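You operate a simulated robot arm through the tools that you are given. There is no shell and no other tool.

The job below is to be done with a simulated two-armed robot. You get a single attempt, and the scene is never put back.

TASK
Wipe up the spill on the dresser top with the striped tea cloth and put it back.

The check looks at the end state, three seconds after you hand in, the way a careful person would. Anything else that was tipped, shoved, dropped, spilled or broken makes it a failure. Flat cloth is picked up by pressing the open fingertips on it (5 to 10 N) and closing them slowly along it; thin cloth reads only 2 to 8 mm in the jaws.

THE ROBOT
Two 6-joint arms with two-finger parallel grippers on one trunk, on a base that drives. Base frame: it is fixed to the floor where the robot stands at the start and does not move with it; the origin is under the middle of the robot, x ahead of it, y to its left, z up. Readings come in mm, rad, newtons and seconds.
The left shoulder is at the start at [50, 170, 1252], the right one opposite. Each reaches about 1092 mm from its shoulder. Places, roughly: striped tea cloth [3000, -2000, 1000]. Payload 1.57 kg a hand.
Tool frame (each hand has its own): the origin (TCP) lies between the finger pads and is the grasp point; the fingertips stand 30 mm ahead of it; z points along the fingers, y is the line along which they close. The gripper opens to 80 mm. The fingers are 17 mm wide and 12 mm thick; the gripper's body (40 by 82 mm) begins 80 mm behind the TCP.
Orientation is that of the tool frame in the base frame, as a unit quaternion [x, y, z, w]. With the fingers straight down and closing along the base's y, the tool's x points along the base's -x, its y along +y and its z along -z.

THE INTERFACE
- The arms move only by the tool apply_moves. It takes "left_increments", "right_increments" or both (then of equal length, played together; a hand with none holds still); each is a list of rows, each a list of 7 numbers: the shift along the tool's x, y, z in m, then the turn, a rotation vector about the tool's x, y, z in rad, then the closure, from 0 (fully open) to 1 (shut). In form: [[tx, ty, tz, ax, ay, az, fingers], ...]. A call has 1 to 20 rows; each row shifts and turns the commanded pose from where the row before left it, along the tool's axes as they then stand. Each row takes 0.2 s and may step no farther than 50 mm and 0.15 rad from the row before; otherwise, or with a gripper value out of range, the whole call is refused. Where a pose cannot be reached the arm comes as near as it can. A force on the tool above 40 N (or 10 N above the force at the start of the call, whichever is more), or a blocked arm, ends the call early, and 0.2 s more pass. Each finger travels about 45 mm/s and halts on what it meets, pressing with about 25 N; the grip force reading is that of the motor and also rises with nothing between the fingers. The clock runs only during rows and for 0.2 s after the last one: add rows that do not move to give the fingers time. The reply holds the time, the measured pose of the TCP, the force on the tool along the base axes, the opening and the grip force, in the units named above and with some noise, with the torque about the TCP (base axes, N m) and any sound that the robot's microphone picked up, and new pictures: "pictures" is both (left out), scene, wrist or none (wrist: the cameras of the hands that moved).
- Cameras (640 x 400 px; columns grow to the right, rows downward): "scene" is now at [42.1, 1.3, 1826.7]; the picture's right is [0.02, -1.00, 0.00], its down [-0.70, -0.02, -0.71] and it looks along [0.71, 0.02, -0.70] (base axes); focal length 263 px, centre (320, 200). "left" rides on the left gripper at [72, 7, -122] in its tool frame; the picture's right is [-0.09, 1.00, 0.00], its down [-0.84, -0.08, -0.54] and it looks along [-0.54, -0.05, 0.84] (tool axes); focal length 238 px, centre (320, 200). "right" rides on the right gripper at [72, -7, -122] in its tool frame; the picture's right is [0.09, 1.00, 0.00], its down [-0.84, 0.08, -0.54] and it looks along [-0.54, 0.05, 0.84] (tool axes); focal length 238 px, centre (320, 200). There is no depth. A picture from a camera that has moved, and an enlarged one, comes with that camera's place and axes in the base frame and with its lens.
- raise_lower(by): slides the trunk up (or, below 0, down) by that many mm; the arms and the scene camera ride with it, the base frame stays. It gives what a move gives, with no picture.
- roll_base(legs): drives the robot by 1 to 6 legs, each [ahead, left, turn to the left] in mm, mm and rad, along the robot's own axes; the way and the turn of a leg run together, so that a leg with both is an arc; at most 1500 mm and 3.142 rad a leg. The arms and the cameras ride along, it lands a little off, and it stops where it bumps. It gives what a move gives, and a new picture of the scene camera.
- turn_head(pan, tilt): turns the head with the scene camera to pan (to the left, within 1.501 rad either way) and tilt (down, from -0.506 to 1.204), counted from straight ahead of the robot. It gives what a move gives, and a new picture of the scene camera.
- inspect(camera, box): a new picture of the part [left, top, right, bottom] of that camera's present view, enlarged. It takes no simulated time.
- hand_in(): hands the job in; it is judged then, once.

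Nothing tells you exact positions but the pictures and the camera data. Unless the task says otherwise, let go and move clear before handing in.

The tools are called after "Emit:" as a command line: name --argument value ..., lists and objects as JSON in quotes. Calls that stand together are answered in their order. apply_moves: Moves the arms, as the interface text tells. Its arguments: {"type":"object","properties":{"left_increments":{"type":"array","items":{"type":"array","items":{"type":"number"}}},"right_increments":{"type":"array","items":{"type":"array","items":{"type":"number"}}},"pictures":{"type":"string","enum":["both","scene","wrist","none"]}},"required":[]} The other tools are called the same way: raise_lower (by) slides the trunk up or down; roll_base (legs) drives the base; turn_head (pan, tilt) turns the head that bears the scene camera; inspect (camera, box) takes an enlarged picture of a part of a camera's view; hand_in () hands the job in.

At the start:

```text
t: 0.0
left_tcp_pos: [733.6, 284.0, 1143.0]
left_ee_rot: [0.0, 1.0, 0.0, 0.0]
left_contact_force: [0.5, -0.1, -0.1]
left_wrist_torque: [-0.02, 0.03, -0.06]
left_finger_gap: 79.9
left_grip_force: 0.2
right_tcp_pos: [666.7, -316.2, 1143.5]
right_ee_rot: [-0.001, 1.0, 0.0, 0.0]
right_contact_force: [0.0, 1.0, 0.1]
right_wrist_torque: [0.02, -0.04, -0.01]
right_finger_gap: 79.6
right_grip_force: 0.1
trunk travel left (down, up): [-868.0, 102.0]
robot x, y, heading: [-2.1, 0.6, 0.003]
head pan, tilt: [0.024, 0.777]
```

scene: 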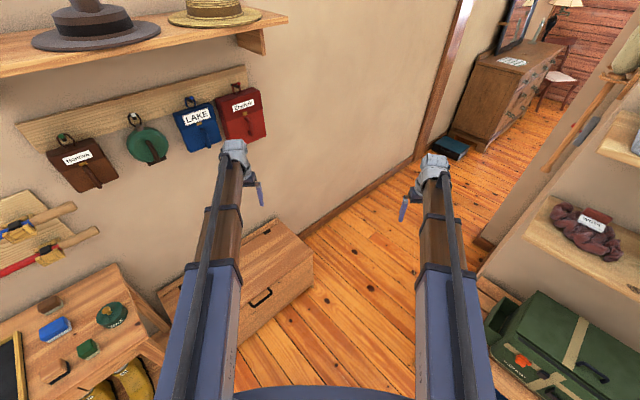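
right: 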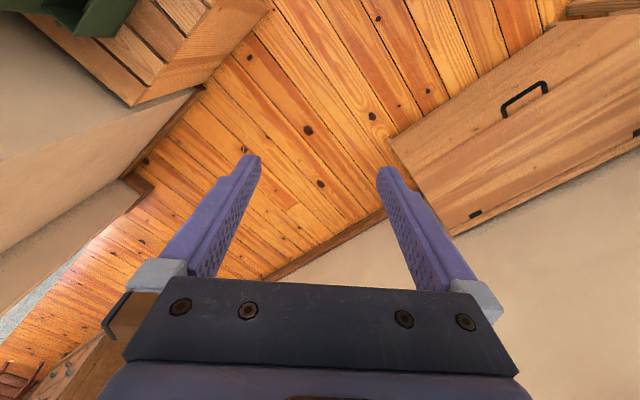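
left: 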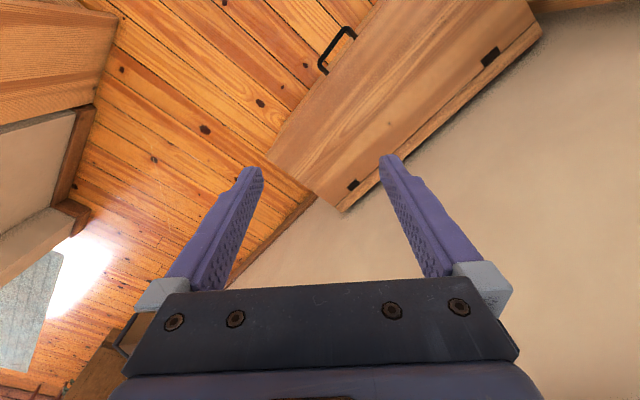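

I see an entry room with pegs and shelves, and through a doorway at the upper right there is a dresser with what looks like a white cloth and mirror on it. I'll look around with the head before driving.

Emit:
turn_head --pan -0.55 --tilt 0.35

```text
t: 1.0
left_tcp_pos: [732.9, 284.0, 1142.5]
left_ee_rot: [0.0, 1.0, 0.0, 0.0]
left_contact_force: [-0.4, 1.1, 0.1]
left_wrist_torque: [-0.04, -0.02, 0.0]
left_finger_gap: 80.2
left_grip_force: 0.1
right_tcp_pos: [667.3, -315.2, 1142.7]
right_ee_rot: [0.0, 1.0, -0.001, 0.0]
right_contact_force: [0.1, -0.3, 0.4]
right_wrist_torque: [-0.03, 0.0, -0.02]
right_finger_gap: 79.8
right_grip_force: 0.0
trunk travel left (down, up): [-868.0, 102.0]
robot x, y, heading: [-1.2, 2.8, 0.004]
head pan, tilt: [-0.55, 0.351]
camera scene: at [39.8, -49.2, 1864.5], right [-0.52, -0.85, 0.0], down [-0.29, 0.18, -0.94], along [0.8, -0.49, -0.34], focal length 263 px, centre (320, 200)
```

scene: 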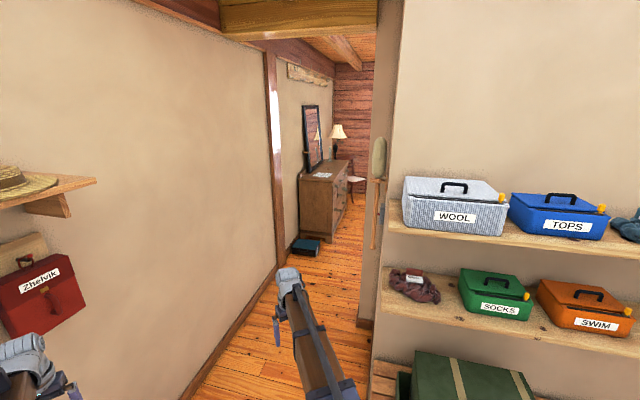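

The dresser is along a passage about 0.6 rad to the right. Let me zoom in on it.

Emit:
inspect --camera "scene" --box '[260, 80, 400, 280]'

Emit:
inspect --camera "scene" --box '[285, 120, 385, 220]'

```text
2.00 times, centred on (330, 180) of scene
camera zoom: at [39.8, -49.2, 1864.5], right [-0.52, -0.85, 0.0], down [-0.29, 0.18, -0.94], along [0.8, -0.49, -0.34], focal length 526 px, centre (300, 240)
```

zoom: 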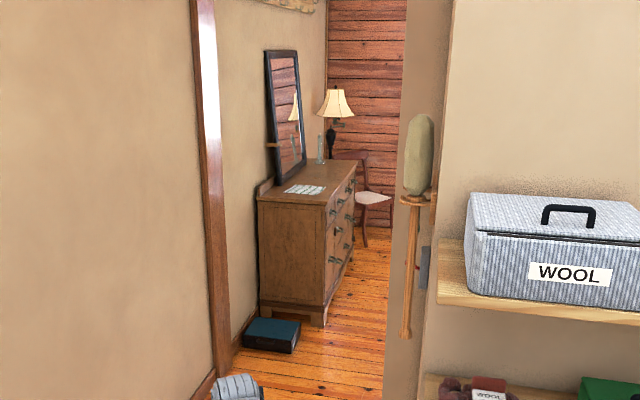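

```text
4.00 times, centred on (335, 170) of scene
camera zoom: at [39.8, -49.2, 1864.5], right [-0.52, -0.85, 0.0], down [-0.29, 0.18, -0.94], along [0.8, -0.49, -0.34], focal length 1051 px, centre (260, 320)
```

zoom: 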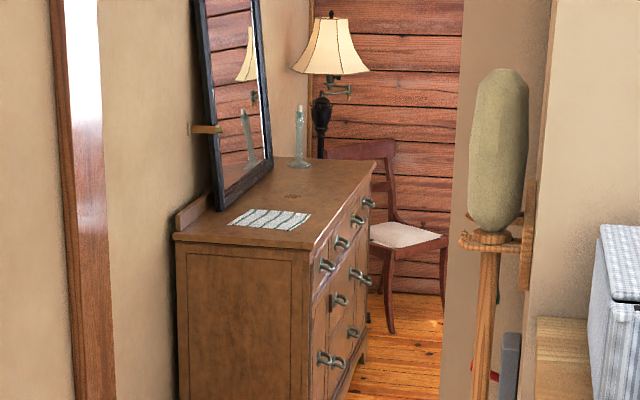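

The passage runs at about -45° in the base frame. The left wall is about 1.1 m off the corridor axis, and a partition on the right leaves a gap of about 1 m. The dresser starts about 3.3 m along, with its top at about 0.9 m. First I'll tuck the arms in so the drive is safer.

Emit:
apply_moves --left_increments '[[0.045, -0.014, 0, 0, 0, 0, 0], [0.045, -0.014, 0, 0, 0, 0, 0], [0.045, -0.014, 0, 0, 0, 0, 0], [0.045, -0.014, 0, 0, 0, 0, 0], [0.045, -0.014, 0, 0, 0, 0, 0], [0.045, -0.014, 0, 0, 0, 0, 0]]' --right_increments '[[0.035, 0.018, 0, 0, 0, 0, 0], [0.035, 0.018, 0, 0, 0, 0, 0], [0.035, 0.018, 0, 0, 0, 0, 0], [0.035, 0.018, 0, 0, 0, 0, 0], [0.035, 0.018, 0, 0, 0, 0, 0], [0.035, 0.018, 0, 0, 0, 0, 0]]' --pictures "scene"

```text
t: 2.4
left_tcp_pos: [459.8, 202.2, 1143.3]
left_ee_rot: [0.0, 1.0, 0.0, 0.001]
left_contact_force: [-0.6, 0.3, -0.2]
left_wrist_torque: [-0.05, 0.0, 0.01]
left_finger_gap: 80.1
left_grip_force: 0.0
right_tcp_pos: [455.5, -206.8, 1144.0]
right_ee_rot: [0.0, 1.0, -0.001, 0.001]
right_contact_force: [-0.4, -0.1, -1.0]
right_wrist_torque: [0.0, -0.03, -0.02]
right_finger_gap: 80.1
right_grip_force: 0.1
trunk travel left (down, up): [-868.0, 102.0]
robot x, y, heading: [3.4, 1.4, 0.001]
head pan, tilt: [-0.55, 0.351]
camera scene: at [37.5, -49.2, 1864.6], right [-0.52, -0.85, 0.0], down [-0.29, 0.18, -0.94], along [0.8, -0.49, -0.34], focal length 263 px, centre (320, 200)
```

scene: 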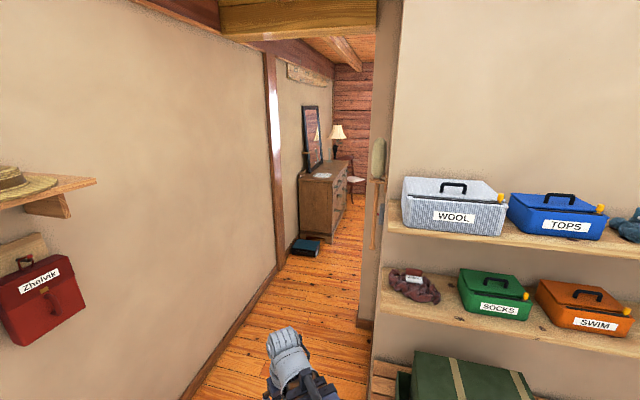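

The arms are tucked. Next I turn in place to face along the passage.

Emit:
roll_base --legs '[[0, 0, -0.786]]'

Emit:
turn_head --pan 0.0 --tilt 0.6

```text
t: 4.8
left_tcp_pos: [470.1, -183.7, 1141.0]
left_ee_rot: [0.381, 0.924, -0.001, -0.001]
left_contact_force: [0.0, -0.2, -1.3]
left_wrist_torque: [-0.01, 0.02, 0.0]
left_finger_gap: 80.1
left_grip_force: 0.0
right_tcp_pos: [178.2, -469.3, 1141.6]
right_ee_rot: [0.382, 0.924, -0.001, 0.0]
right_contact_force: [0.1, 0.0, -0.3]
right_wrist_torque: [-0.03, -0.02, -0.02]
right_finger_gap: 80.3
right_grip_force: 0.0
trunk travel left (down, up): [-868.0, 102.0]
robot x, y, heading: [-1.5, -1.6, -0.783]
head pan, tilt: [-0.55, 0.351]
camera scene: at [-6.1, -63.0, 1864.5], right [-0.97, -0.24, 0.0], down [-0.08, 0.33, -0.94], along [0.22, -0.91, -0.34], focal length 263 px, centre (320, 200)
```

scene: 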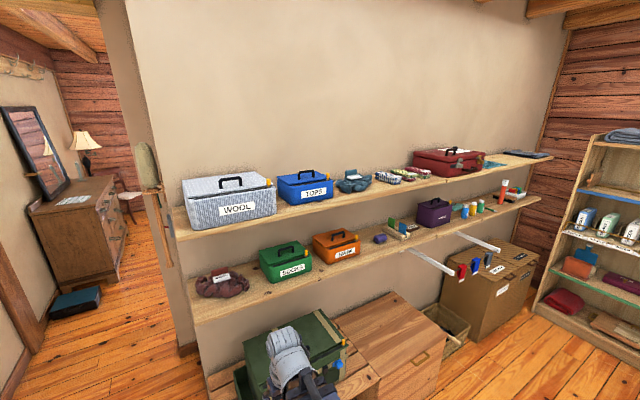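

```text
t: 5.8
left_tcp_pos: [469.4, -183.0, 1141.1]
left_ee_rot: [0.381, 0.925, 0.0, 0.0]
left_contact_force: [0.2, -0.8, -0.6]
left_wrist_torque: [0.02, 0.03, -0.02]
left_finger_gap: 80.1
left_grip_force: 0.0
right_tcp_pos: [175.8, -470.1, 1142.5]
right_ee_rot: [0.381, 0.925, -0.002, -0.001]
right_contact_force: [-0.2, -0.3, -0.4]
right_wrist_torque: [-0.01, -0.01, 0.01]
right_finger_gap: 80.1
right_grip_force: 0.0
trunk travel left (down, up): [-868.0, 102.0]
robot x, y, heading: [2.1, -2.8, -0.784]
head pan, tilt: [0.0, 0.6]
camera scene: at [34.6, -34.8, 1841.8], right [-0.71, -0.71, 0.0], down [-0.4, 0.4, -0.83], along [0.59, -0.58, -0.56], focal length 263 px, centre (320, 200)
```

scene: 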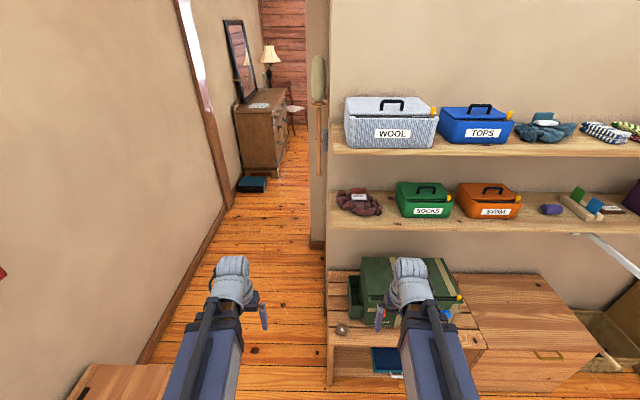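

I'm facing along the passage, with a bench on the right from about e=720 and a chest on the left. I'll look down to judge how wide my base is before squeezing through.

Emit:
turn_head --pan 0.0 --tilt 1.2

Emit:
turn_head --pan 1.2 --tilt 1.0

```text
t: 6.8
left_tcp_pos: [470.2, -182.4, 1142.9]
left_ee_rot: [0.38, 0.925, 0.0, 0.0]
left_contact_force: [0.1, -1.1, -0.3]
left_wrist_torque: [0.03, -0.03, -0.02]
left_finger_gap: 80.1
left_grip_force: 0.0
right_tcp_pos: [177.5, -470.4, 1142.7]
right_ee_rot: [0.381, 0.924, 0.0, 0.0]
right_contact_force: [-0.7, -0.5, -0.2]
right_wrist_torque: [0.01, 0.04, 0.0]
right_finger_gap: 79.9
right_grip_force: 0.0
trunk travel left (down, up): [-868.0, 102.0]
robot x, y, heading: [1.0, 0.3, -0.777]
head pan, tilt: [0.0, 1.201]
camera scene: at [11.7, -11.9, 1797.2], right [-0.7, -0.71, 0.0], down [-0.66, 0.66, -0.36], along [0.26, -0.26, -0.93], focal length 263 px, centre (320, 200)
```

scene: 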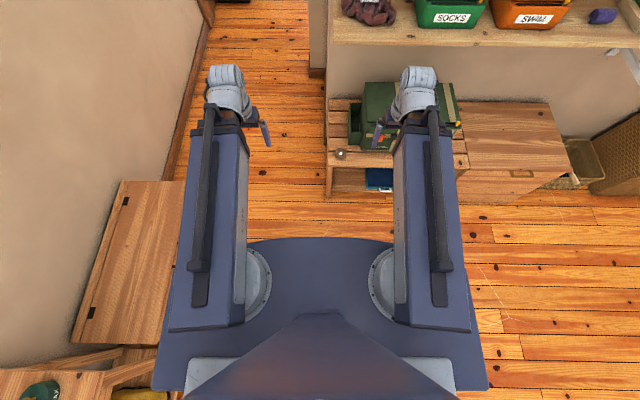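

```text
t: 8.2
left_tcp_pos: [470.8, -183.6, 1141.4]
left_ee_rot: [0.381, 0.925, 0.0, 0.001]
left_contact_force: [-0.7, 0.3, 0.0]
left_wrist_torque: [0.04, 0.02, -0.01]
left_finger_gap: 79.9
left_grip_force: 0.0
right_tcp_pos: [177.7, -469.6, 1142.2]
right_ee_rot: [0.381, 0.924, -0.001, 0.0]
right_contact_force: [-0.8, 0.7, -0.3]
right_wrist_torque: [-0.06, 0.01, 0.0]
right_finger_gap: 80.1
right_grip_force: 0.1
trunk travel left (down, up): [-868.0, 102.0]
robot x, y, heading: [1.8, -2.9, -0.78]
head pan, tilt: [1.201, 1.0]
camera scene: at [35.6, 55.8, 1809.7], right [0.41, -0.91, 0.0], down [-0.77, -0.34, -0.54], along [0.49, 0.22, -0.84], focal length 263 px, centre (320, 200)
```

scene: 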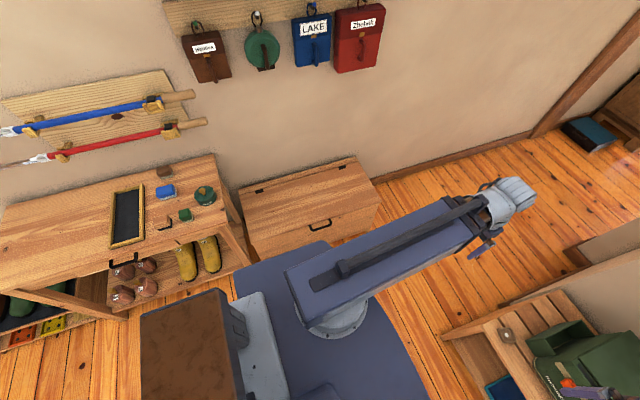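

Emit:
inspect --camera "scene" --box '[220, 140, 420, 265]'

Emit:
turn_head --pan -0.5 --tilt 1.0

```text
3.20 times, centred on (320, 202) of scene
camera zoom: at [35.6, 55.8, 1809.7], right [0.41, -0.91, 0.0], down [-0.77, -0.34, -0.54], along [0.49, 0.22, -0.84], focal length 841 px, centre (320, 192)
```

zoom: 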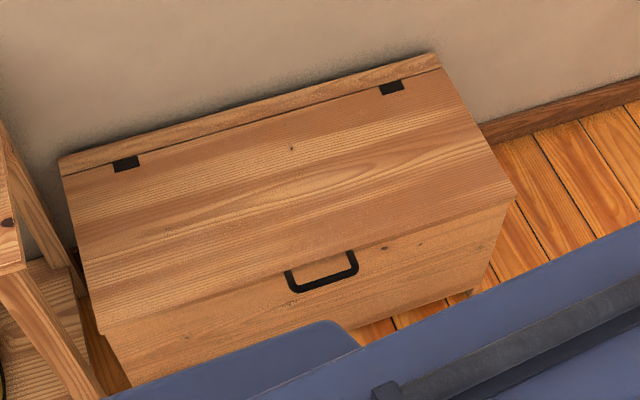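

```text
t: 9.9
left_tcp_pos: [469.4, -184.1, 1141.2]
left_ee_rot: [0.381, 0.925, 0.001, -0.001]
left_contact_force: [0.2, -0.5, 0.4]
left_wrist_torque: [-0.03, -0.05, 0.03]
left_finger_gap: 80.1
left_grip_force: 0.0
right_tcp_pos: [176.4, -468.6, 1141.1]
right_ee_rot: [0.381, 0.925, 0.0, 0.0]
right_contact_force: [0.1, 0.5, -0.4]
right_wrist_torque: [-0.04, 0.01, -0.01]
right_finger_gap: 80.2
right_grip_force: 0.2
trunk travel left (down, up): [-868.0, 102.0]
robot x, y, heading: [0.9, 1.3, -0.783]
head pan, tilt: [-0.499, 1.0]
camera scene: at [-8.1, -39.2, 1809.7], right [-0.96, -0.29, 0.0], down [-0.24, 0.81, -0.54], along [0.15, -0.52, -0.84], focal length 263 px, centre (320, 200)
```

scene: 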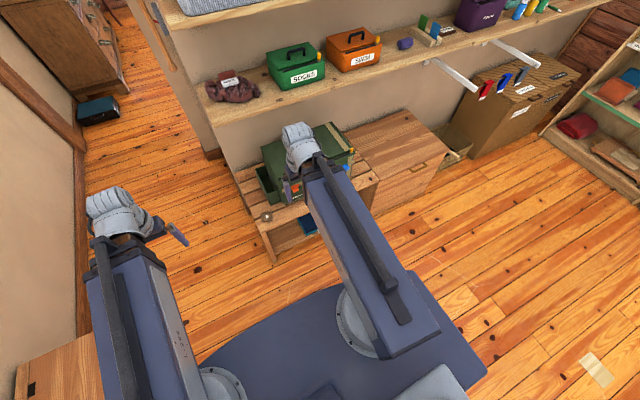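

The chest front is at n≈745 and the bench corner at n≈-36, so the gap is about 780 mm centred on n≈355. I'll shift left to line up with it.

Emit:
roll_base --legs '[[120, 355, 0]]'

Emit:
turn_head --pan 0.0 --tilt 0.9

```text
t: 12.3
left_tcp_pos: [808.5, -16.4, 1142.0]
left_ee_rot: [0.384, 0.923, 0.0, 0.0]
left_contact_force: [0.4, 1.0, -0.7]
left_wrist_torque: [-0.02, 0.02, 0.01]
left_finger_gap: 80.2
left_grip_force: 0.1
right_tcp_pos: [513.8, -302.1, 1141.9]
right_ee_rot: [0.384, 0.923, 0.0, 0.0]
right_contact_force: [0.2, -1.0, -0.1]
right_wrist_torque: [0.0, 0.05, -0.03]
right_finger_gap: 80.1
right_grip_force: 0.0
trunk travel left (down, up): [-868.0, 102.0]
robot x, y, heading: [337.3, 168.4, -0.787]
head pan, tilt: [-0.499, 1.0]
camera scene: at [331.1, 130.2, 1809.8], right [-0.96, -0.28, 0.0], down [-0.24, 0.81, -0.54], along [0.15, -0.52, -0.84], focal length 263 px, centre (320, 200)
```

scene: 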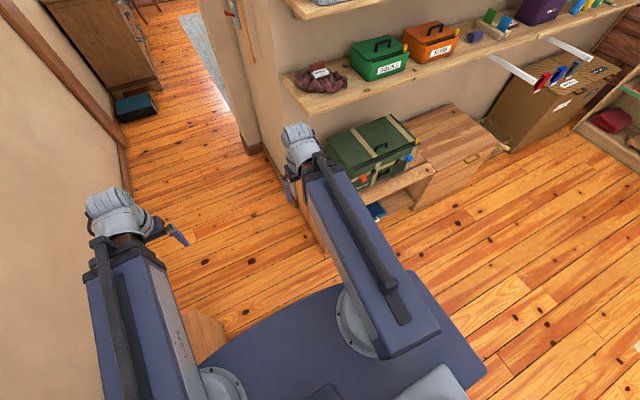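

```text
t: 13.2
left_tcp_pos: [807.8, -16.6, 1143.8]
left_ee_rot: [0.383, 0.924, -0.001, -0.001]
left_contact_force: [-0.1, 0.3, -0.4]
left_wrist_torque: [-0.02, -0.02, -0.01]
left_finger_gap: 79.8
left_grip_force: 0.1
right_tcp_pos: [513.0, -301.7, 1143.3]
right_ee_rot: [0.383, 0.924, 0.0, -0.001]
right_contact_force: [0.0, -0.4, -0.6]
right_wrist_torque: [0.0, 0.01, -0.01]
right_finger_gap: 79.9
right_grip_force: 0.1
trunk travel left (down, up): [-868.0, 102.0]
robot x, y, heading: [335.5, 166.4, -0.787]
head pan, tilt: [0.0, 0.901]
camera scene: at [363.8, 143.0, 1816.9], right [-0.71, -0.7, 0.0], down [-0.55, 0.56, -0.62], along [0.44, -0.44, -0.78], focal length 263 px, centre (320, 200)
```

scene: 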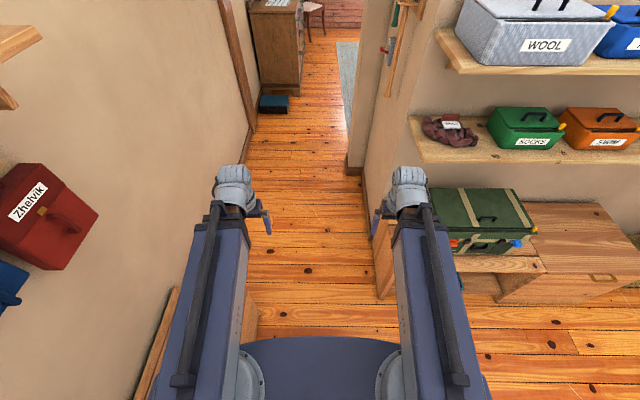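

I'm centred in the gap at n≈355. Now I drive forward through it.

Emit:
roll_base --legs '[[1130, 0, 0]]'

```text
t: 19.0
left_tcp_pos: [1595.8, -814.2, 1142.0]
left_ee_rot: [0.385, 0.923, 0.0, 0.0]
left_contact_force: [-0.4, -0.3, 0.2]
left_wrist_torque: [0.0, 0.01, -0.02]
left_finger_gap: 79.8
left_grip_force: 0.1
right_tcp_pos: [1300.0, -1098.7, 1142.0]
right_ee_rot: [0.386, 0.923, -0.001, 0.0]
right_contact_force: [0.1, 0.0, 0.0]
right_wrist_torque: [0.03, 0.02, 0.03]
right_finger_gap: 79.8
right_grip_force: 0.1
trunk travel left (down, up): [-868.0, 102.0]
robot x, y, heading: [1127.4, -626.1, -0.791]
head pan, tilt: [0.0, 0.901]
camera scene: at [1153.1, -653.0, 1816.9], right [-0.71, -0.7, 0.0], down [-0.55, 0.56, -0.62], along [0.44, -0.44, -0.78], focal length 263 px, centre (320, 200)
```

scene: 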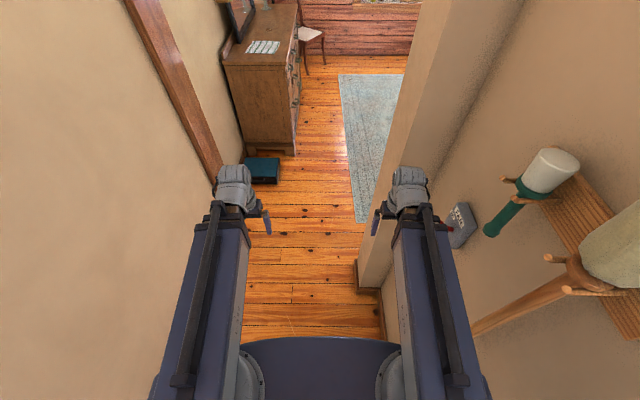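

I'm through the gap. On the right the partition sticks out to n≈100, and the left wall is at n≈1117. I'll shift left to the middle of the doorway and go on.

Emit:
roll_base --legs '[[0, 262, 0.006]]'

```text
t: 20.9
left_tcp_pos: [1783.2, -626.4, 1142.4]
left_ee_rot: [0.382, 0.924, -0.001, 0.0]
left_contact_force: [0.8, -0.1, 0.6]
left_wrist_torque: [0.01, 0.03, 0.0]
left_finger_gap: 80.0
left_grip_force: 0.1
right_tcp_pos: [1487.5, -912.2, 1143.4]
right_ee_rot: [0.382, 0.924, 0.0, 0.0]
right_contact_force: [0.3, 0.0, 0.4]
right_wrist_torque: [-0.02, -0.01, -0.02]
right_finger_gap: 80.0
right_grip_force: 0.0
trunk travel left (down, up): [-868.0, 102.0]
robot x, y, heading: [1311.1, -444.6, -0.784]
head pan, tilt: [0.0, 0.901]
camera scene: at [1338.9, -467.5, 1817.0], right [-0.71, -0.71, 0.0], down [-0.55, 0.55, -0.62], along [0.44, -0.44, -0.78], focal length 263 px, centre (320, 200)
```

scene: 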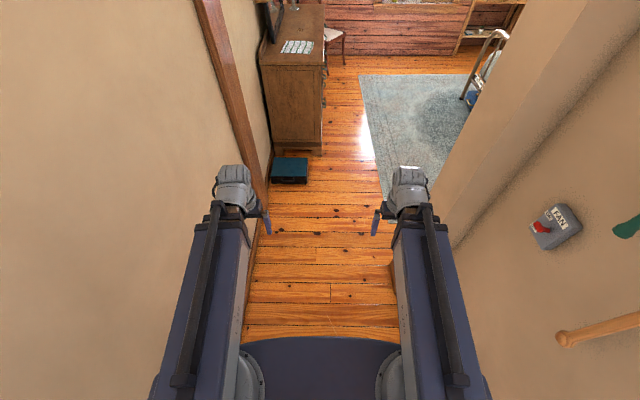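

I'm lined up in the doorway with the dresser's near front corner at about e=3347, n=595 and a dark box on the floor beside it. Next I drive forward, then look right before swinging out.

Emit:
roll_base --legs '[[1180, 0, 0]]'

Emit:
turn_head --pan -1.0 --tilt 0.6

Emit:
turn_head --pan 0.15 --tilt 0.6

```text
t: 26.9
left_tcp_pos: [2622.1, -1468.8, 1142.8]
left_ee_rot: [0.384, 0.923, 0.0, 0.001]
left_contact_force: [0.2, 0.2, 0.4]
left_wrist_torque: [0.0, -0.01, 0.05]
left_finger_gap: 79.9
left_grip_force: 0.0
right_tcp_pos: [2327.7, -1753.2, 1142.5]
right_ee_rot: [0.383, 0.924, 0.0, 0.0]
right_contact_force: [-0.1, 0.2, 0.4]
right_wrist_torque: [0.02, -0.03, -0.02]
right_finger_gap: 80.0
right_grip_force: 0.0
trunk travel left (down, up): [-868.0, 102.0]
robot x, y, heading: [2151.4, -1279.1, -0.784]
head pan, tilt: [0.0, 0.901]
camera scene: at [2177.7, -1309.4, 1817.0], right [-0.71, -0.71, 0.0], down [-0.55, 0.55, -0.62], along [0.44, -0.44, -0.78], focal length 263 px, centre (320, 200)
```

scene: 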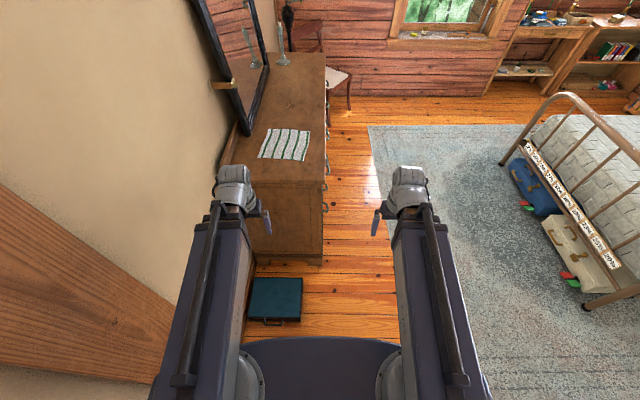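

```text
t: 28.1
left_tcp_pos: [2621.1, -1468.7, 1142.0]
left_ee_rot: [0.383, 0.924, 0.001, 0.0]
left_contact_force: [0.4, 0.7, 0.4]
left_wrist_torque: [0.0, 0.0, 0.0]
left_finger_gap: 79.9
left_grip_force: 0.0
right_tcp_pos: [2327.1, -1754.8, 1143.2]
right_ee_rot: [0.383, 0.924, -0.002, 0.0]
right_contact_force: [0.1, -0.1, 0.0]
right_wrist_torque: [-0.01, 0.0, 0.01]
right_finger_gap: 80.1
right_grip_force: 0.0
trunk travel left (down, up): [-868.0, 102.0]
robot x, y, heading: [2151.8, -1280.4, -0.784]
head pan, tilt: [-1.0, 0.6]
camera scene: at [2105.1, -1341.9, 1841.7], right [-0.98, 0.21, 0.0], down [0.12, 0.55, -0.82], along [-0.18, -0.81, -0.57], focal length 263 px, centre (320, 200)
```

scene: 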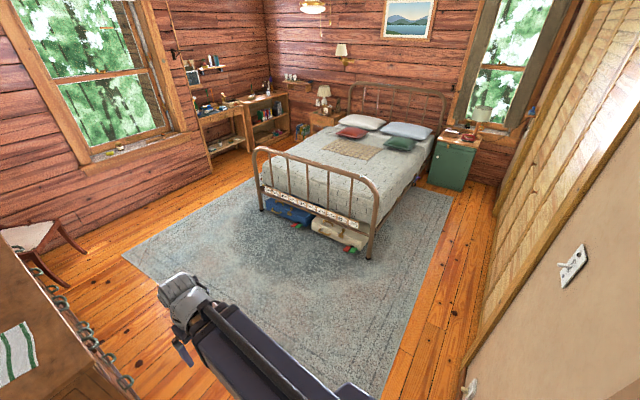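

```text
t: 29.5
left_tcp_pos: [2620.7, -1468.8, 1141.8]
left_ee_rot: [0.384, 0.923, 0.0, -0.001]
left_contact_force: [0.4, 0.7, -0.1]
left_wrist_torque: [0.0, -0.02, 0.02]
left_finger_gap: 79.9
left_grip_force: 0.0
right_tcp_pos: [2327.6, -1755.1, 1142.4]
right_ee_rot: [0.384, 0.923, -0.001, 0.0]
right_contact_force: [-0.1, -1.5, 0.6]
right_wrist_torque: [0.02, -0.02, -0.01]
right_finger_gap: 80.2
right_grip_force: 0.1
trunk travel left (down, up): [-868.0, 102.0]
robot x, y, heading: [2152.4, -1283.8, -0.787]
head pan, tilt: [0.15, 0.6]
camera scene: at [2195.0, -1308.2, 1841.7], right [-0.59, -0.8, 0.0], down [-0.45, 0.34, -0.83], along [0.66, -0.49, -0.56], focal length 263 px, centre (320, 200)
```

scene: 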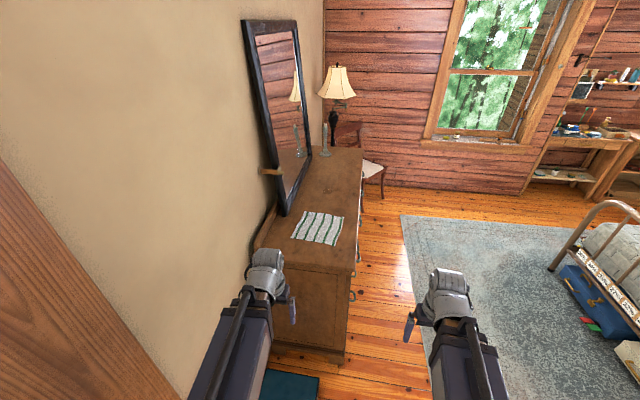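

Now I have a clear view: the bed is well off to the right, and the cloth lies flat on the near left part of the dresser with the mirror behind it. I'll zoom in on the top.

Emit:
inspect --camera "scene" --box '[230, 120, 390, 270]'

Emit:
inspect --camera "scene" --box '[280, 140, 370, 200]'

```text
2.67 times, centred on (310, 195) of scene
camera zoom: at [2195.0, -1308.2, 1841.7], right [-0.59, -0.8, 0.0], down [-0.45, 0.34, -0.83], along [0.66, -0.49, -0.56], focal length 701 px, centre (347, 213)
```

zoom: 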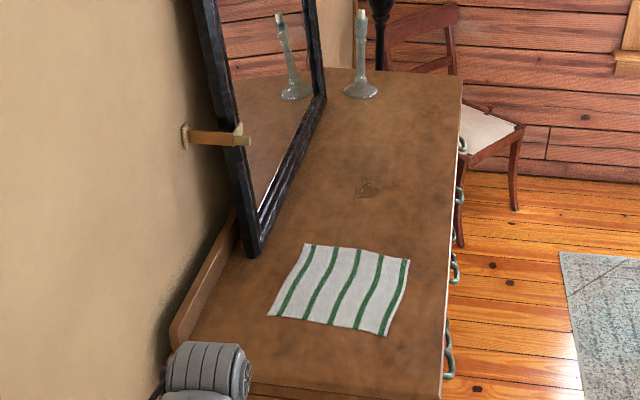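

```text
6.67 times, centred on (325, 170) of scene
camera zoom: at [2195.0, -1308.2, 1841.7], right [-0.59, -0.8, 0.0], down [-0.45, 0.34, -0.83], along [0.66, -0.49, -0.56], focal length 1752 px, centre (287, 400)
```

zoom: 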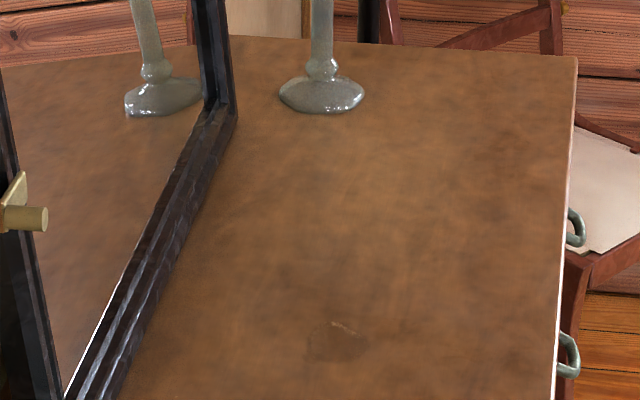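

The spill is a small puddle in the middle of the dresser top, and the cloth lies to its near side. I'll swing right to the open floor, turn to face the dresser, and then slide along in front of it.

Emit:
roll_base --legs '[[200, -480, 0]]'

Emit:
roll_base --legs '[[0, 0, 1.572]]'

```text
t: 32.5
left_tcp_pos: [2426.6, -1947.2, 1142.1]
left_ee_rot: [0.382, 0.924, 0.0, 0.0]
left_contact_force: [-0.6, 0.1, 0.3]
left_wrist_torque: [0.02, 0.01, -0.02]
left_finger_gap: 80.3
left_grip_force: 0.1
right_tcp_pos: [2133.8, -2232.3, 1142.5]
right_ee_rot: [0.382, 0.924, 0.0, 0.0]
right_contact_force: [-0.1, -0.3, 0.5]
right_wrist_torque: [0.0, -0.01, 0.02]
right_finger_gap: 79.8
right_grip_force: 0.0
trunk travel left (down, up): [-868.0, 102.0]
robot x, y, heading: [1959.9, -1765.1, -0.782]
head pan, tilt: [0.15, 0.6]
camera scene: at [2000.1, -1788.4, 1841.7], right [-0.59, -0.81, 0.0], down [-0.46, 0.33, -0.82], along [0.67, -0.49, -0.57], focal length 263 px, centre (320, 200)
```

scene: 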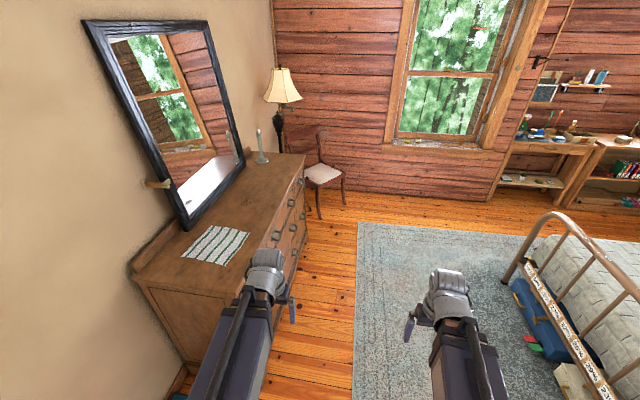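

```text
t: 36.8
left_tcp_pos: [2137.8, -1292.0, 1142.6]
left_ee_rot: [-0.386, 0.923, 0.0, 0.0]
left_contact_force: [0.8, -0.2, -1.1]
left_wrist_torque: [-0.01, 0.03, 0.01]
left_finger_gap: 79.9
left_grip_force: 0.0
right_tcp_pos: [2427.3, -1582.5, 1141.6]
right_ee_rot: [-0.387, 0.922, -0.001, 0.001]
right_contact_force: [0.5, 0.1, 0.6]
right_wrist_torque: [0.0, 0.03, -0.01]
right_finger_gap: 79.9
right_grip_force: 0.0
trunk travel left (down, up): [-868.0, 102.0]
robot x, y, heading: [1952.9, -1761.4, 0.794]
head pan, tilt: [0.15, 0.6]
camera scene: at [1981.4, -1720.2, 1841.7], right [0.81, -0.59, 0.0], down [-0.33, -0.46, -0.83], along [0.48, 0.67, -0.56], focal length 263 px, centre (320, 200)
```

scene: 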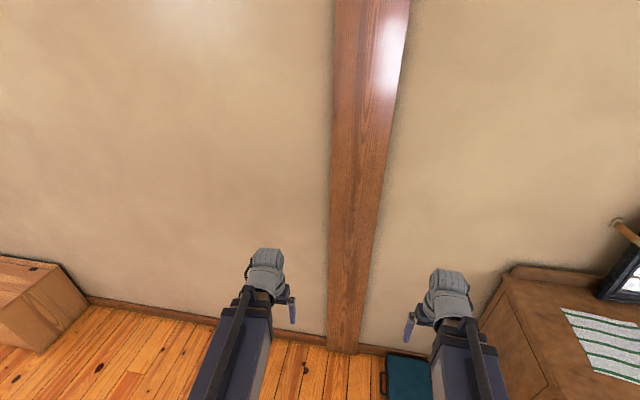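

I'm facing the dresser wall now at e≈2626, n≈135. Next I slide right to stand in front of the cloth and the spill.

Emit:
roll_base --legs '[[0, -1120, -0.009]]'

Emit:
turn_head --pan 0.0 --tilt 0.75

```text
t: 42.5
left_tcp_pos: [2934.9, -2075.6, 1142.5]
left_ee_rot: [-0.385, 0.923, 0.0, 0.0]
left_contact_force: [0.1, 0.1, -0.7]
left_wrist_torque: [0.01, 0.03, 0.0]
left_finger_gap: 80.0
left_grip_force: 0.1
right_tcp_pos: [3222.4, -2368.5, 1141.7]
right_ee_rot: [-0.386, 0.923, -0.001, 0.0]
right_contact_force: [-0.2, -0.7, 0.5]
right_wrist_torque: [0.02, 0.02, 0.01]
right_finger_gap: 79.9
right_grip_force: 0.1
trunk travel left (down, up): [-868.0, 102.0]
robot x, y, heading: [2749.1, -2547.8, 0.79]
head pan, tilt: [0.15, 0.6]
camera scene: at [2777.0, -2504.9, 1841.8], right [0.81, -0.59, 0.0], down [-0.33, -0.46, -0.83], along [0.49, 0.67, -0.56], focal length 263 px, centre (320, 200)
```

scene: 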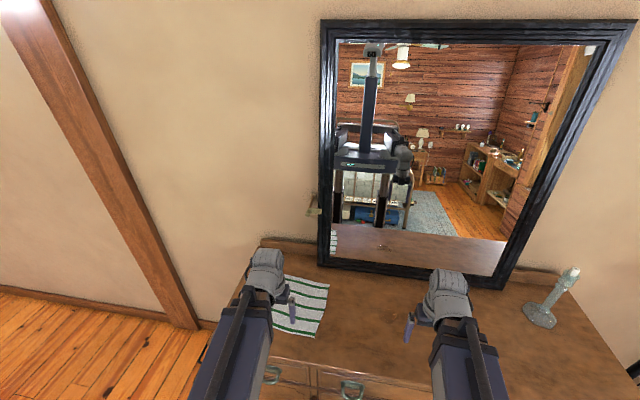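

```text
t: 43.2
left_tcp_pos: [2934.1, -2076.6, 1143.1]
left_ee_rot: [-0.385, 0.923, -0.001, 0.0]
left_contact_force: [0.0, 0.9, 0.4]
left_wrist_torque: [0.01, 0.01, 0.01]
left_finger_gap: 80.1
left_grip_force: 0.1
right_tcp_pos: [3222.8, -2369.9, 1142.4]
right_ee_rot: [-0.385, 0.923, -0.001, 0.0]
right_contact_force: [-0.2, 0.5, -0.9]
right_wrist_torque: [0.01, 0.0, -0.02]
right_finger_gap: 80.2
right_grip_force: 0.1
trunk travel left (down, up): [-868.0, 102.0]
robot x, y, heading: [2753.3, -2545.1, 0.789]
head pan, tilt: [0.0, 0.75]
camera scene: at [2782.6, -2516.8, 1828.9], right [0.71, -0.7, 0.0], down [-0.48, -0.48, -0.73], along [0.51, 0.52, -0.68], focal length 263 px, centre (320, 200)
```

scene: 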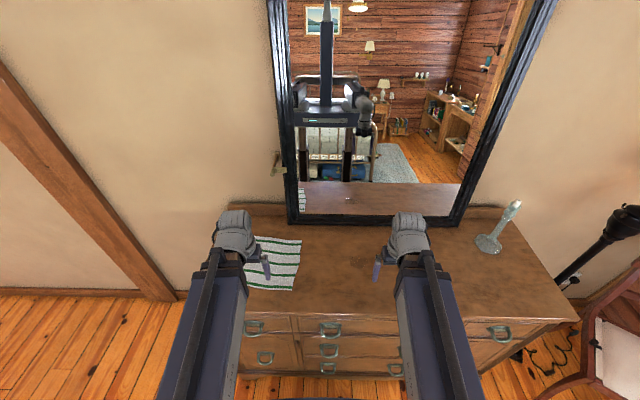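

I'm in position facing the dresser. I'll zoom in for the cloth and the spill.

Emit:
inspect --camera "scene" --box '[230, 210, 400, 310]'

Emit:
inspect --camera "scene" --box '[320, 230, 400, 290]'

Emit:
inspect --camera "left" --box '[0, 0, 640, 400]'

Emit:
inspect --camera "right" --box '[0, 0, 640, 400]'

```text
3.76 times, centred on (315, 260) of scene
camera zoom: at [2782.6, -2516.8, 1828.9], right [0.71, -0.7, 0.0], down [-0.48, -0.48, -0.73], along [0.51, 0.52, -0.68], focal length 989 px, centre (339, -26)
```

zoom: 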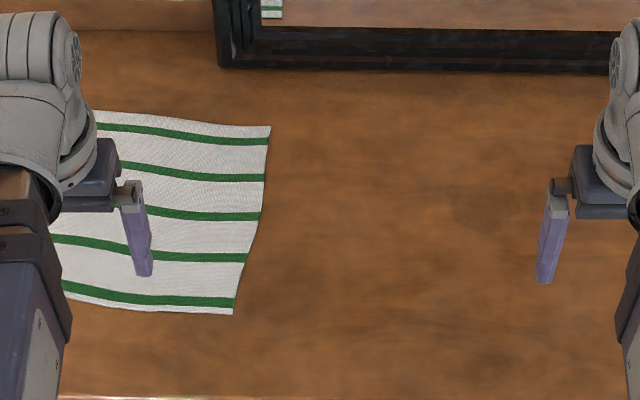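

```text
6.67 times, centred on (360, 260) of scene
camera zoom: at [2782.6, -2516.8, 1828.9], right [0.71, -0.7, 0.0], down [-0.48, -0.48, -0.73], along [0.51, 0.52, -0.68], focal length 1752 px, centre (53, -200)
```

zoom: 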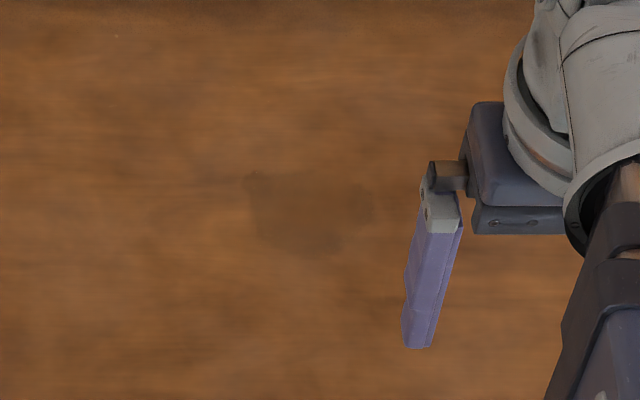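

```text
1.00 times, centred on (320, 200) of left (not enlarged: the box is as wide or as high as the picture)
camera zoom: at [2878.4, -2122.7, 1264.6], right [-0.64, 0.77, 0.0], down [0.64, 0.54, 0.54], along [0.41, 0.35, -0.84], focal length 238 px, centre (320, 200)
```

zoom: 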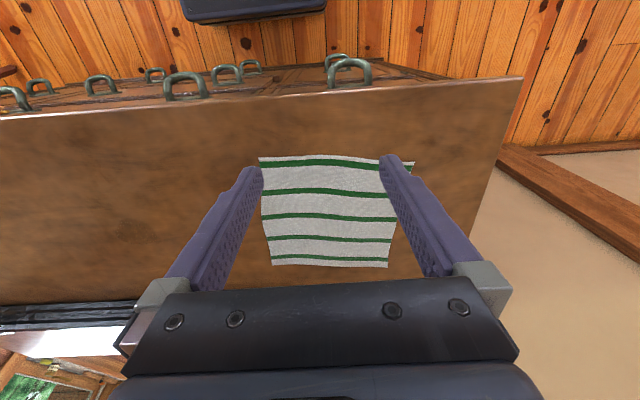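

```text
1.00 times, centred on (320, 200) of right (not enlarged: the box is as wide or as high as the picture)
camera zoom: at [3175.2, -2425.4, 1265.5], right [-0.77, 0.64, 0.0], down [0.53, 0.65, 0.54], along [0.35, 0.42, -0.84], focal length 238 px, centre (320, 200)
```

zoom: 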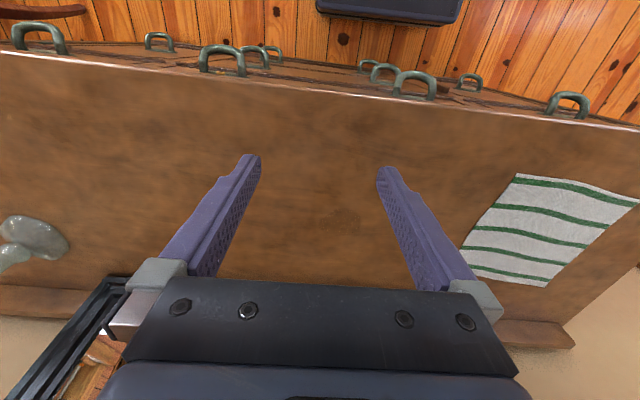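

The dresser top is at about z≈930. The cloth spans about e 3417–3665, n 669–920, and the spill is about 80×60 mm centred at e≈3899, n≈790. I'll move the left arm aside and work with the right arm, taking a clear picture of the cloth's original lie.

Emit:
apply_moves --left_increments '[[0.01, 0.042, 0, 0, 0, 0, 0], [0.01, 0.042, 0, 0, 0, 0, 0], [0.01, 0.042, 0, 0, 0, 0, 0], [0.01, 0.042, 0, 0, 0, 0, 0], [0.01, 0.042, 0, 0, 0, 0, 0], [0.01, 0.042, 0, 0, 0, 0, 0]]' --pictures "both"

```text
t: 44.6
left_tcp_pos: [2711.2, -1941.0, 1142.6]
left_ee_rot: [-0.385, 0.923, 0.0, 0.0]
left_contact_force: [-1.1, -0.2, -0.3]
left_wrist_torque: [-0.06, 0.03, 0.0]
left_finger_gap: 80.1
left_grip_force: 0.2
right_tcp_pos: [3220.9, -2369.1, 1143.3]
right_ee_rot: [-0.386, 0.923, -0.001, 0.001]
right_contact_force: [-0.3, -0.2, 0.2]
right_wrist_torque: [-0.01, -0.01, 0.02]
right_finger_gap: 80.1
right_grip_force: 0.0
trunk travel left (down, up): [-868.0, 102.0]
robot x, y, heading: [2751.0, -2543.3, 0.789]
head pan, tilt: [0.0, 0.75]
camera scene: at [2782.0, -2516.4, 1828.9], right [0.71, -0.7, 0.0], down [-0.48, -0.48, -0.73], along [0.51, 0.52, -0.68], focal length 263 px, centre (320, 200)
camera left: at [2655.4, -1987.8, 1264.4], right [-0.64, 0.77, 0.0], down [0.64, 0.54, 0.54], along [0.42, 0.35, -0.84], focal length 238 px, centre (320, 200)
```

scene: 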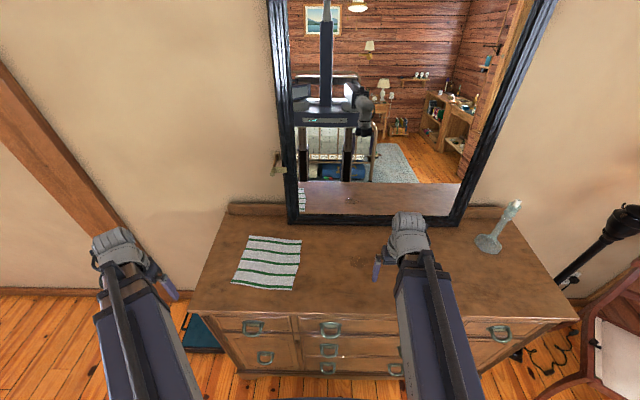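
left: 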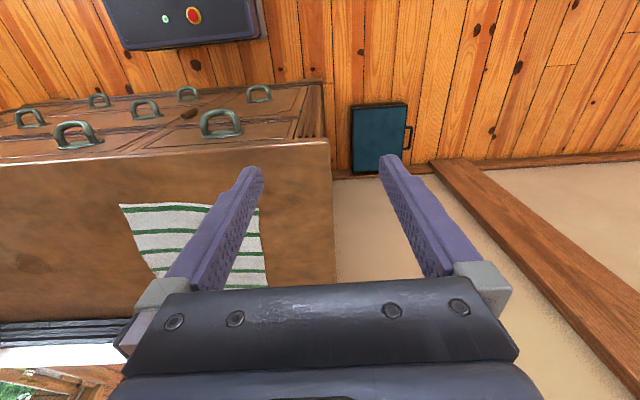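

Emit:
inspect --camera "scene" --box '[210, 215, 340, 300]'

Emit:
inspect --camera "scene" --box '[300, 210, 400, 300]'

```text
4.71 times, centred on (275, 258) of scene
camera zoom: at [2782.0, -2516.4, 1828.9], right [0.71, -0.7, 0.0], down [-0.48, -0.48, -0.73], along [0.51, 0.52, -0.68], focal length 1237 px, centre (532, -71)
```

zoom: 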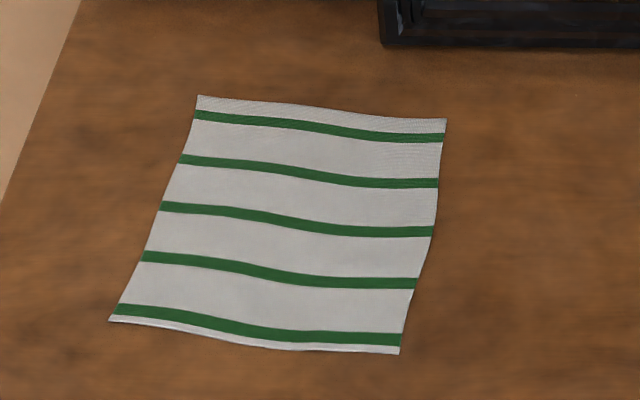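

```text
4.44 times, centred on (350, 255) of scene
camera zoom: at [2782.0, -2516.4, 1828.9], right [0.71, -0.7, 0.0], down [-0.48, -0.48, -0.73], along [0.51, 0.52, -0.68], focal length 1168 px, centre (187, -44)
```

zoom: 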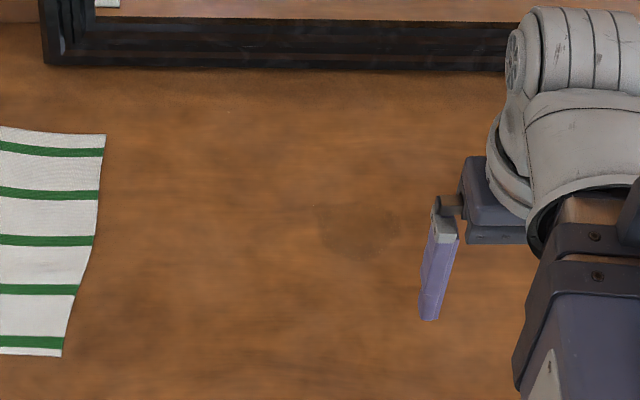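

I have the cloth's original corners as TL(3432,925), TR(3665,898), BR(3641,666) and BL(3408,695) in (e,n). I'll move the right hand above the middle of the cloth's right edge with the jaws half open.

Emit:
apply_moves --right_increments '[[-0.0184, 0.0334, 0.0143, 0, 0, 0, 0.5], [-0.0184, 0.0334, 0.0143, 0, 0, 0, 0.5], [-0.0184, 0.0334, 0.0143, 0, 0, 0, 0.5], [-0.0184, 0.0334, 0.0143, 0, 0, 0, 0.5], [-0.0184, 0.0334, 0.0143, 0, 0, 0, 0.5], [-0.0184, 0.0334, 0.0143, 0, 0, 0, 0.5], [-0.0184, 0.0334, 0.0143, 0, 0, 0, 0.5], [-0.0184, 0.0334, 0.0143, 0, 0, 0, 0.5], [-0.0184, 0.0334, 0.0143, 0, 0, 0, 0.5], [-0.0184, 0.0334, 0.0143, 0, 0, 0, 0.5], [0, 0, 0, 0, 0, 0, 0.5]]' --pictures "both"

```text
t: 47.0
left_tcp_pos: [2712.0, -1942.6, 1142.6]
left_ee_rot: [-0.385, 0.923, 0.0, 0.0]
left_contact_force: [-0.4, -0.9, -0.6]
left_wrist_torque: [0.01, 0.01, -0.03]
left_finger_gap: 79.9
left_grip_force: 0.0
right_tcp_pos: [3112.9, -2003.1, 1142.8]
right_ee_rot: [-0.385, 0.923, 0.0, 0.0]
right_contact_force: [0.9, -0.1, 0.3]
right_wrist_torque: [0.01, 0.01, -0.03]
right_finger_gap: 39.9
right_grip_force: 0.1
right hand out of reach, approached as far as the arm can: row 1, 2, 3, 4, 5, 6, 7, 8, 9, 10
trunk travel left (down, up): [-868.0, 102.0]
robot x, y, heading: [2752.8, -2547.9, 0.791]
head pan, tilt: [0.0, 0.75]
camera scene: at [2782.9, -2517.7, 1828.9], right [0.71, -0.7, 0.0], down [-0.48, -0.48, -0.73], along [0.51, 0.52, -0.68], focal length 263 px, centre (320, 200)
camera right: at [3067.4, -2059.4, 1265.7], right [-0.77, 0.64, 0.0], down [0.53, 0.65, 0.54], along [0.35, 0.42, -0.84], focal length 238 px, centre (320, 200)
```

scene: 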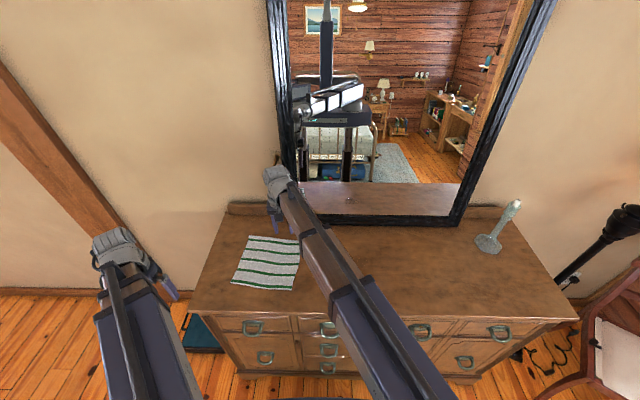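
right: 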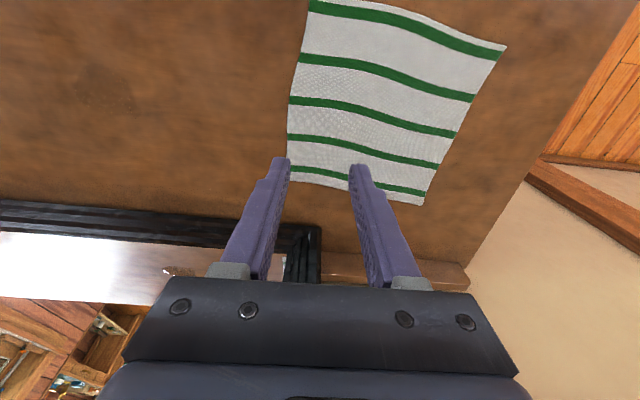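

The hand reached the right spot horizontally but could not go below z≈1143 with the arm alone. I'll lower the trunk instead.

Emit:
raise_lower --by -100

Emit:
apply_moves --right_increments '[[0, 0, 0.01, 0, 0, 0, 0.5], [0, 0, 0, 0, 0, 0, 0.5]]' --pictures "wrist"

```text
t: 48.3
left_tcp_pos: [2712.3, -1942.5, 1043.6]
left_ee_rot: [-0.385, 0.923, 0.0, 0.001]
left_contact_force: [-0.2, 1.3, -0.2]
left_wrist_torque: [0.02, -0.04, -0.01]
left_finger_gap: 80.1
left_grip_force: 0.0
right_tcp_pos: [3114.6, -2001.4, 1042.6]
right_ee_rot: [-0.385, 0.923, -0.001, 0.0]
right_contact_force: [-0.7, 0.2, -0.4]
right_wrist_torque: [0.0, -0.01, 0.0]
right_finger_gap: 39.8
right_grip_force: 0.1
trunk travel left (down, up): [-768.0, 202.0]
robot x, y, heading: [2754.5, -2547.8, 0.794]
head pan, tilt: [0.0, 0.75]
```

```text
t: 48.9
left_tcp_pos: [2712.8, -1941.7, 1042.6]
left_ee_rot: [-0.385, 0.923, 0.0, -0.001]
left_contact_force: [0.6, 1.1, -0.5]
left_wrist_torque: [0.01, 0.02, 0.01]
left_finger_gap: 80.0
left_grip_force: 0.2
right_tcp_pos: [3113.0, -2003.4, 1043.1]
right_ee_rot: [-0.386, 0.923, 0.0, 0.0]
right_contact_force: [-0.6, 0.3, 0.7]
right_wrist_torque: [-0.02, -0.01, 0.0]
right_finger_gap: 39.8
right_grip_force: 0.0
right hand out of reach, approached as far as the arm can: row 1
trunk travel left (down, up): [-768.0, 202.0]
robot x, y, heading: [2754.6, -2545.7, 0.789]
head pan, tilt: [0.0, 0.75]
camera right: at [3067.4, -2059.0, 1165.5], right [-0.77, 0.64, 0.0], down [0.53, 0.65, 0.54], along [0.35, 0.42, -0.84], focal length 238 px, centre (320, 200)
```

right: 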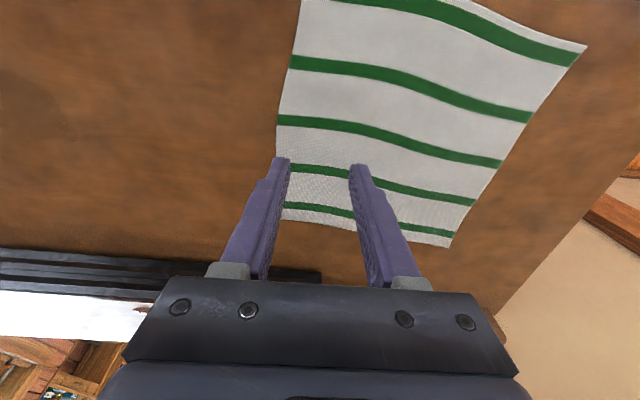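

Emit:
apply_moves --right_increments '[[0, 0, -0.03, 0, 0, 0, 0.5], [0, 0, 0, 0, 0, 0, 0.5]]' --pictures "none"

```text
t: 49.5
left_tcp_pos: [2711.9, -1942.7, 1041.5]
left_ee_rot: [-0.385, 0.923, 0.0, 0.001]
left_contact_force: [0.0, 0.4, -0.6]
left_wrist_torque: [-0.01, 0.01, -0.01]
left_finger_gap: 80.0
left_grip_force: 0.1
right_tcp_pos: [3114.4, -2003.0, 1041.6]
right_ee_rot: [-0.385, 0.923, -0.001, 0.0]
right_contact_force: [0.0, 0.3, 0.5]
right_wrist_torque: [0.0, 0.0, 0.0]
right_finger_gap: 39.9
right_grip_force: 0.0
right hand out of reach, approached as far as the arm can: row 1
trunk travel left (down, up): [-768.0, 202.0]
robot x, y, heading: [2752.9, -2548.5, 0.789]
head pan, tilt: [0.0, 0.75]
```

The arm has no vertical travel with the hand straight down, so the trunk sets the height for both hands. I'll move the left hand clear of the dresser's front-left corner before lowering.

Emit:
apply_moves --left_increments '[[0.02, 0.03, 0, 0, 0, 0, 0], [0.02, 0.03, 0, 0, 0, 0, 0], [0.02, 0.03, 0, 0, 0, 0, 0], [0, 0, 0, 0, 0, 0, 0]]' --pictures "scene"

```text
t: 50.5
left_tcp_pos: [2605.9, -1921.3, 1042.4]
left_ee_rot: [-0.385, 0.923, 0.0, 0.0]
left_contact_force: [0.1, -0.2, 1.0]
left_wrist_torque: [-0.01, -0.01, 0.0]
left_finger_gap: 80.3
left_grip_force: 0.1
right_tcp_pos: [3114.0, -2001.9, 1042.3]
right_ee_rot: [-0.385, 0.923, 0.0, 0.001]
right_contact_force: [-0.8, -0.5, -0.5]
right_wrist_torque: [0.01, 0.0, -0.01]
right_finger_gap: 39.9
right_grip_force: 0.1
trunk travel left (down, up): [-768.0, 202.0]
robot x, y, heading: [2751.6, -2548.6, 0.79]
head pan, tilt: [0.0, 0.75]
camera scene: at [2783.3, -2517.0, 1728.9], right [0.71, -0.7, 0.0], down [-0.48, -0.48, -0.73], along [0.51, 0.52, -0.68], focal length 263 px, centre (320, 200)
```

scene: 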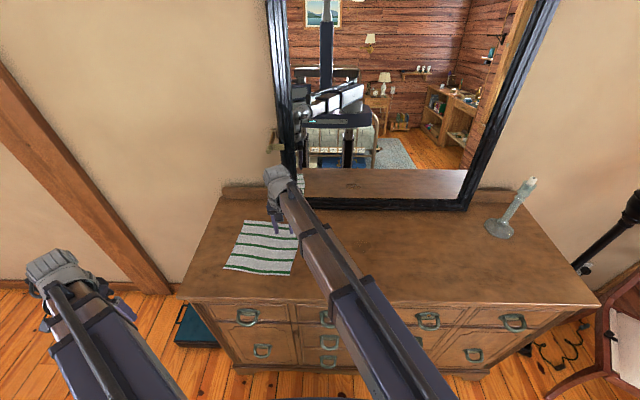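

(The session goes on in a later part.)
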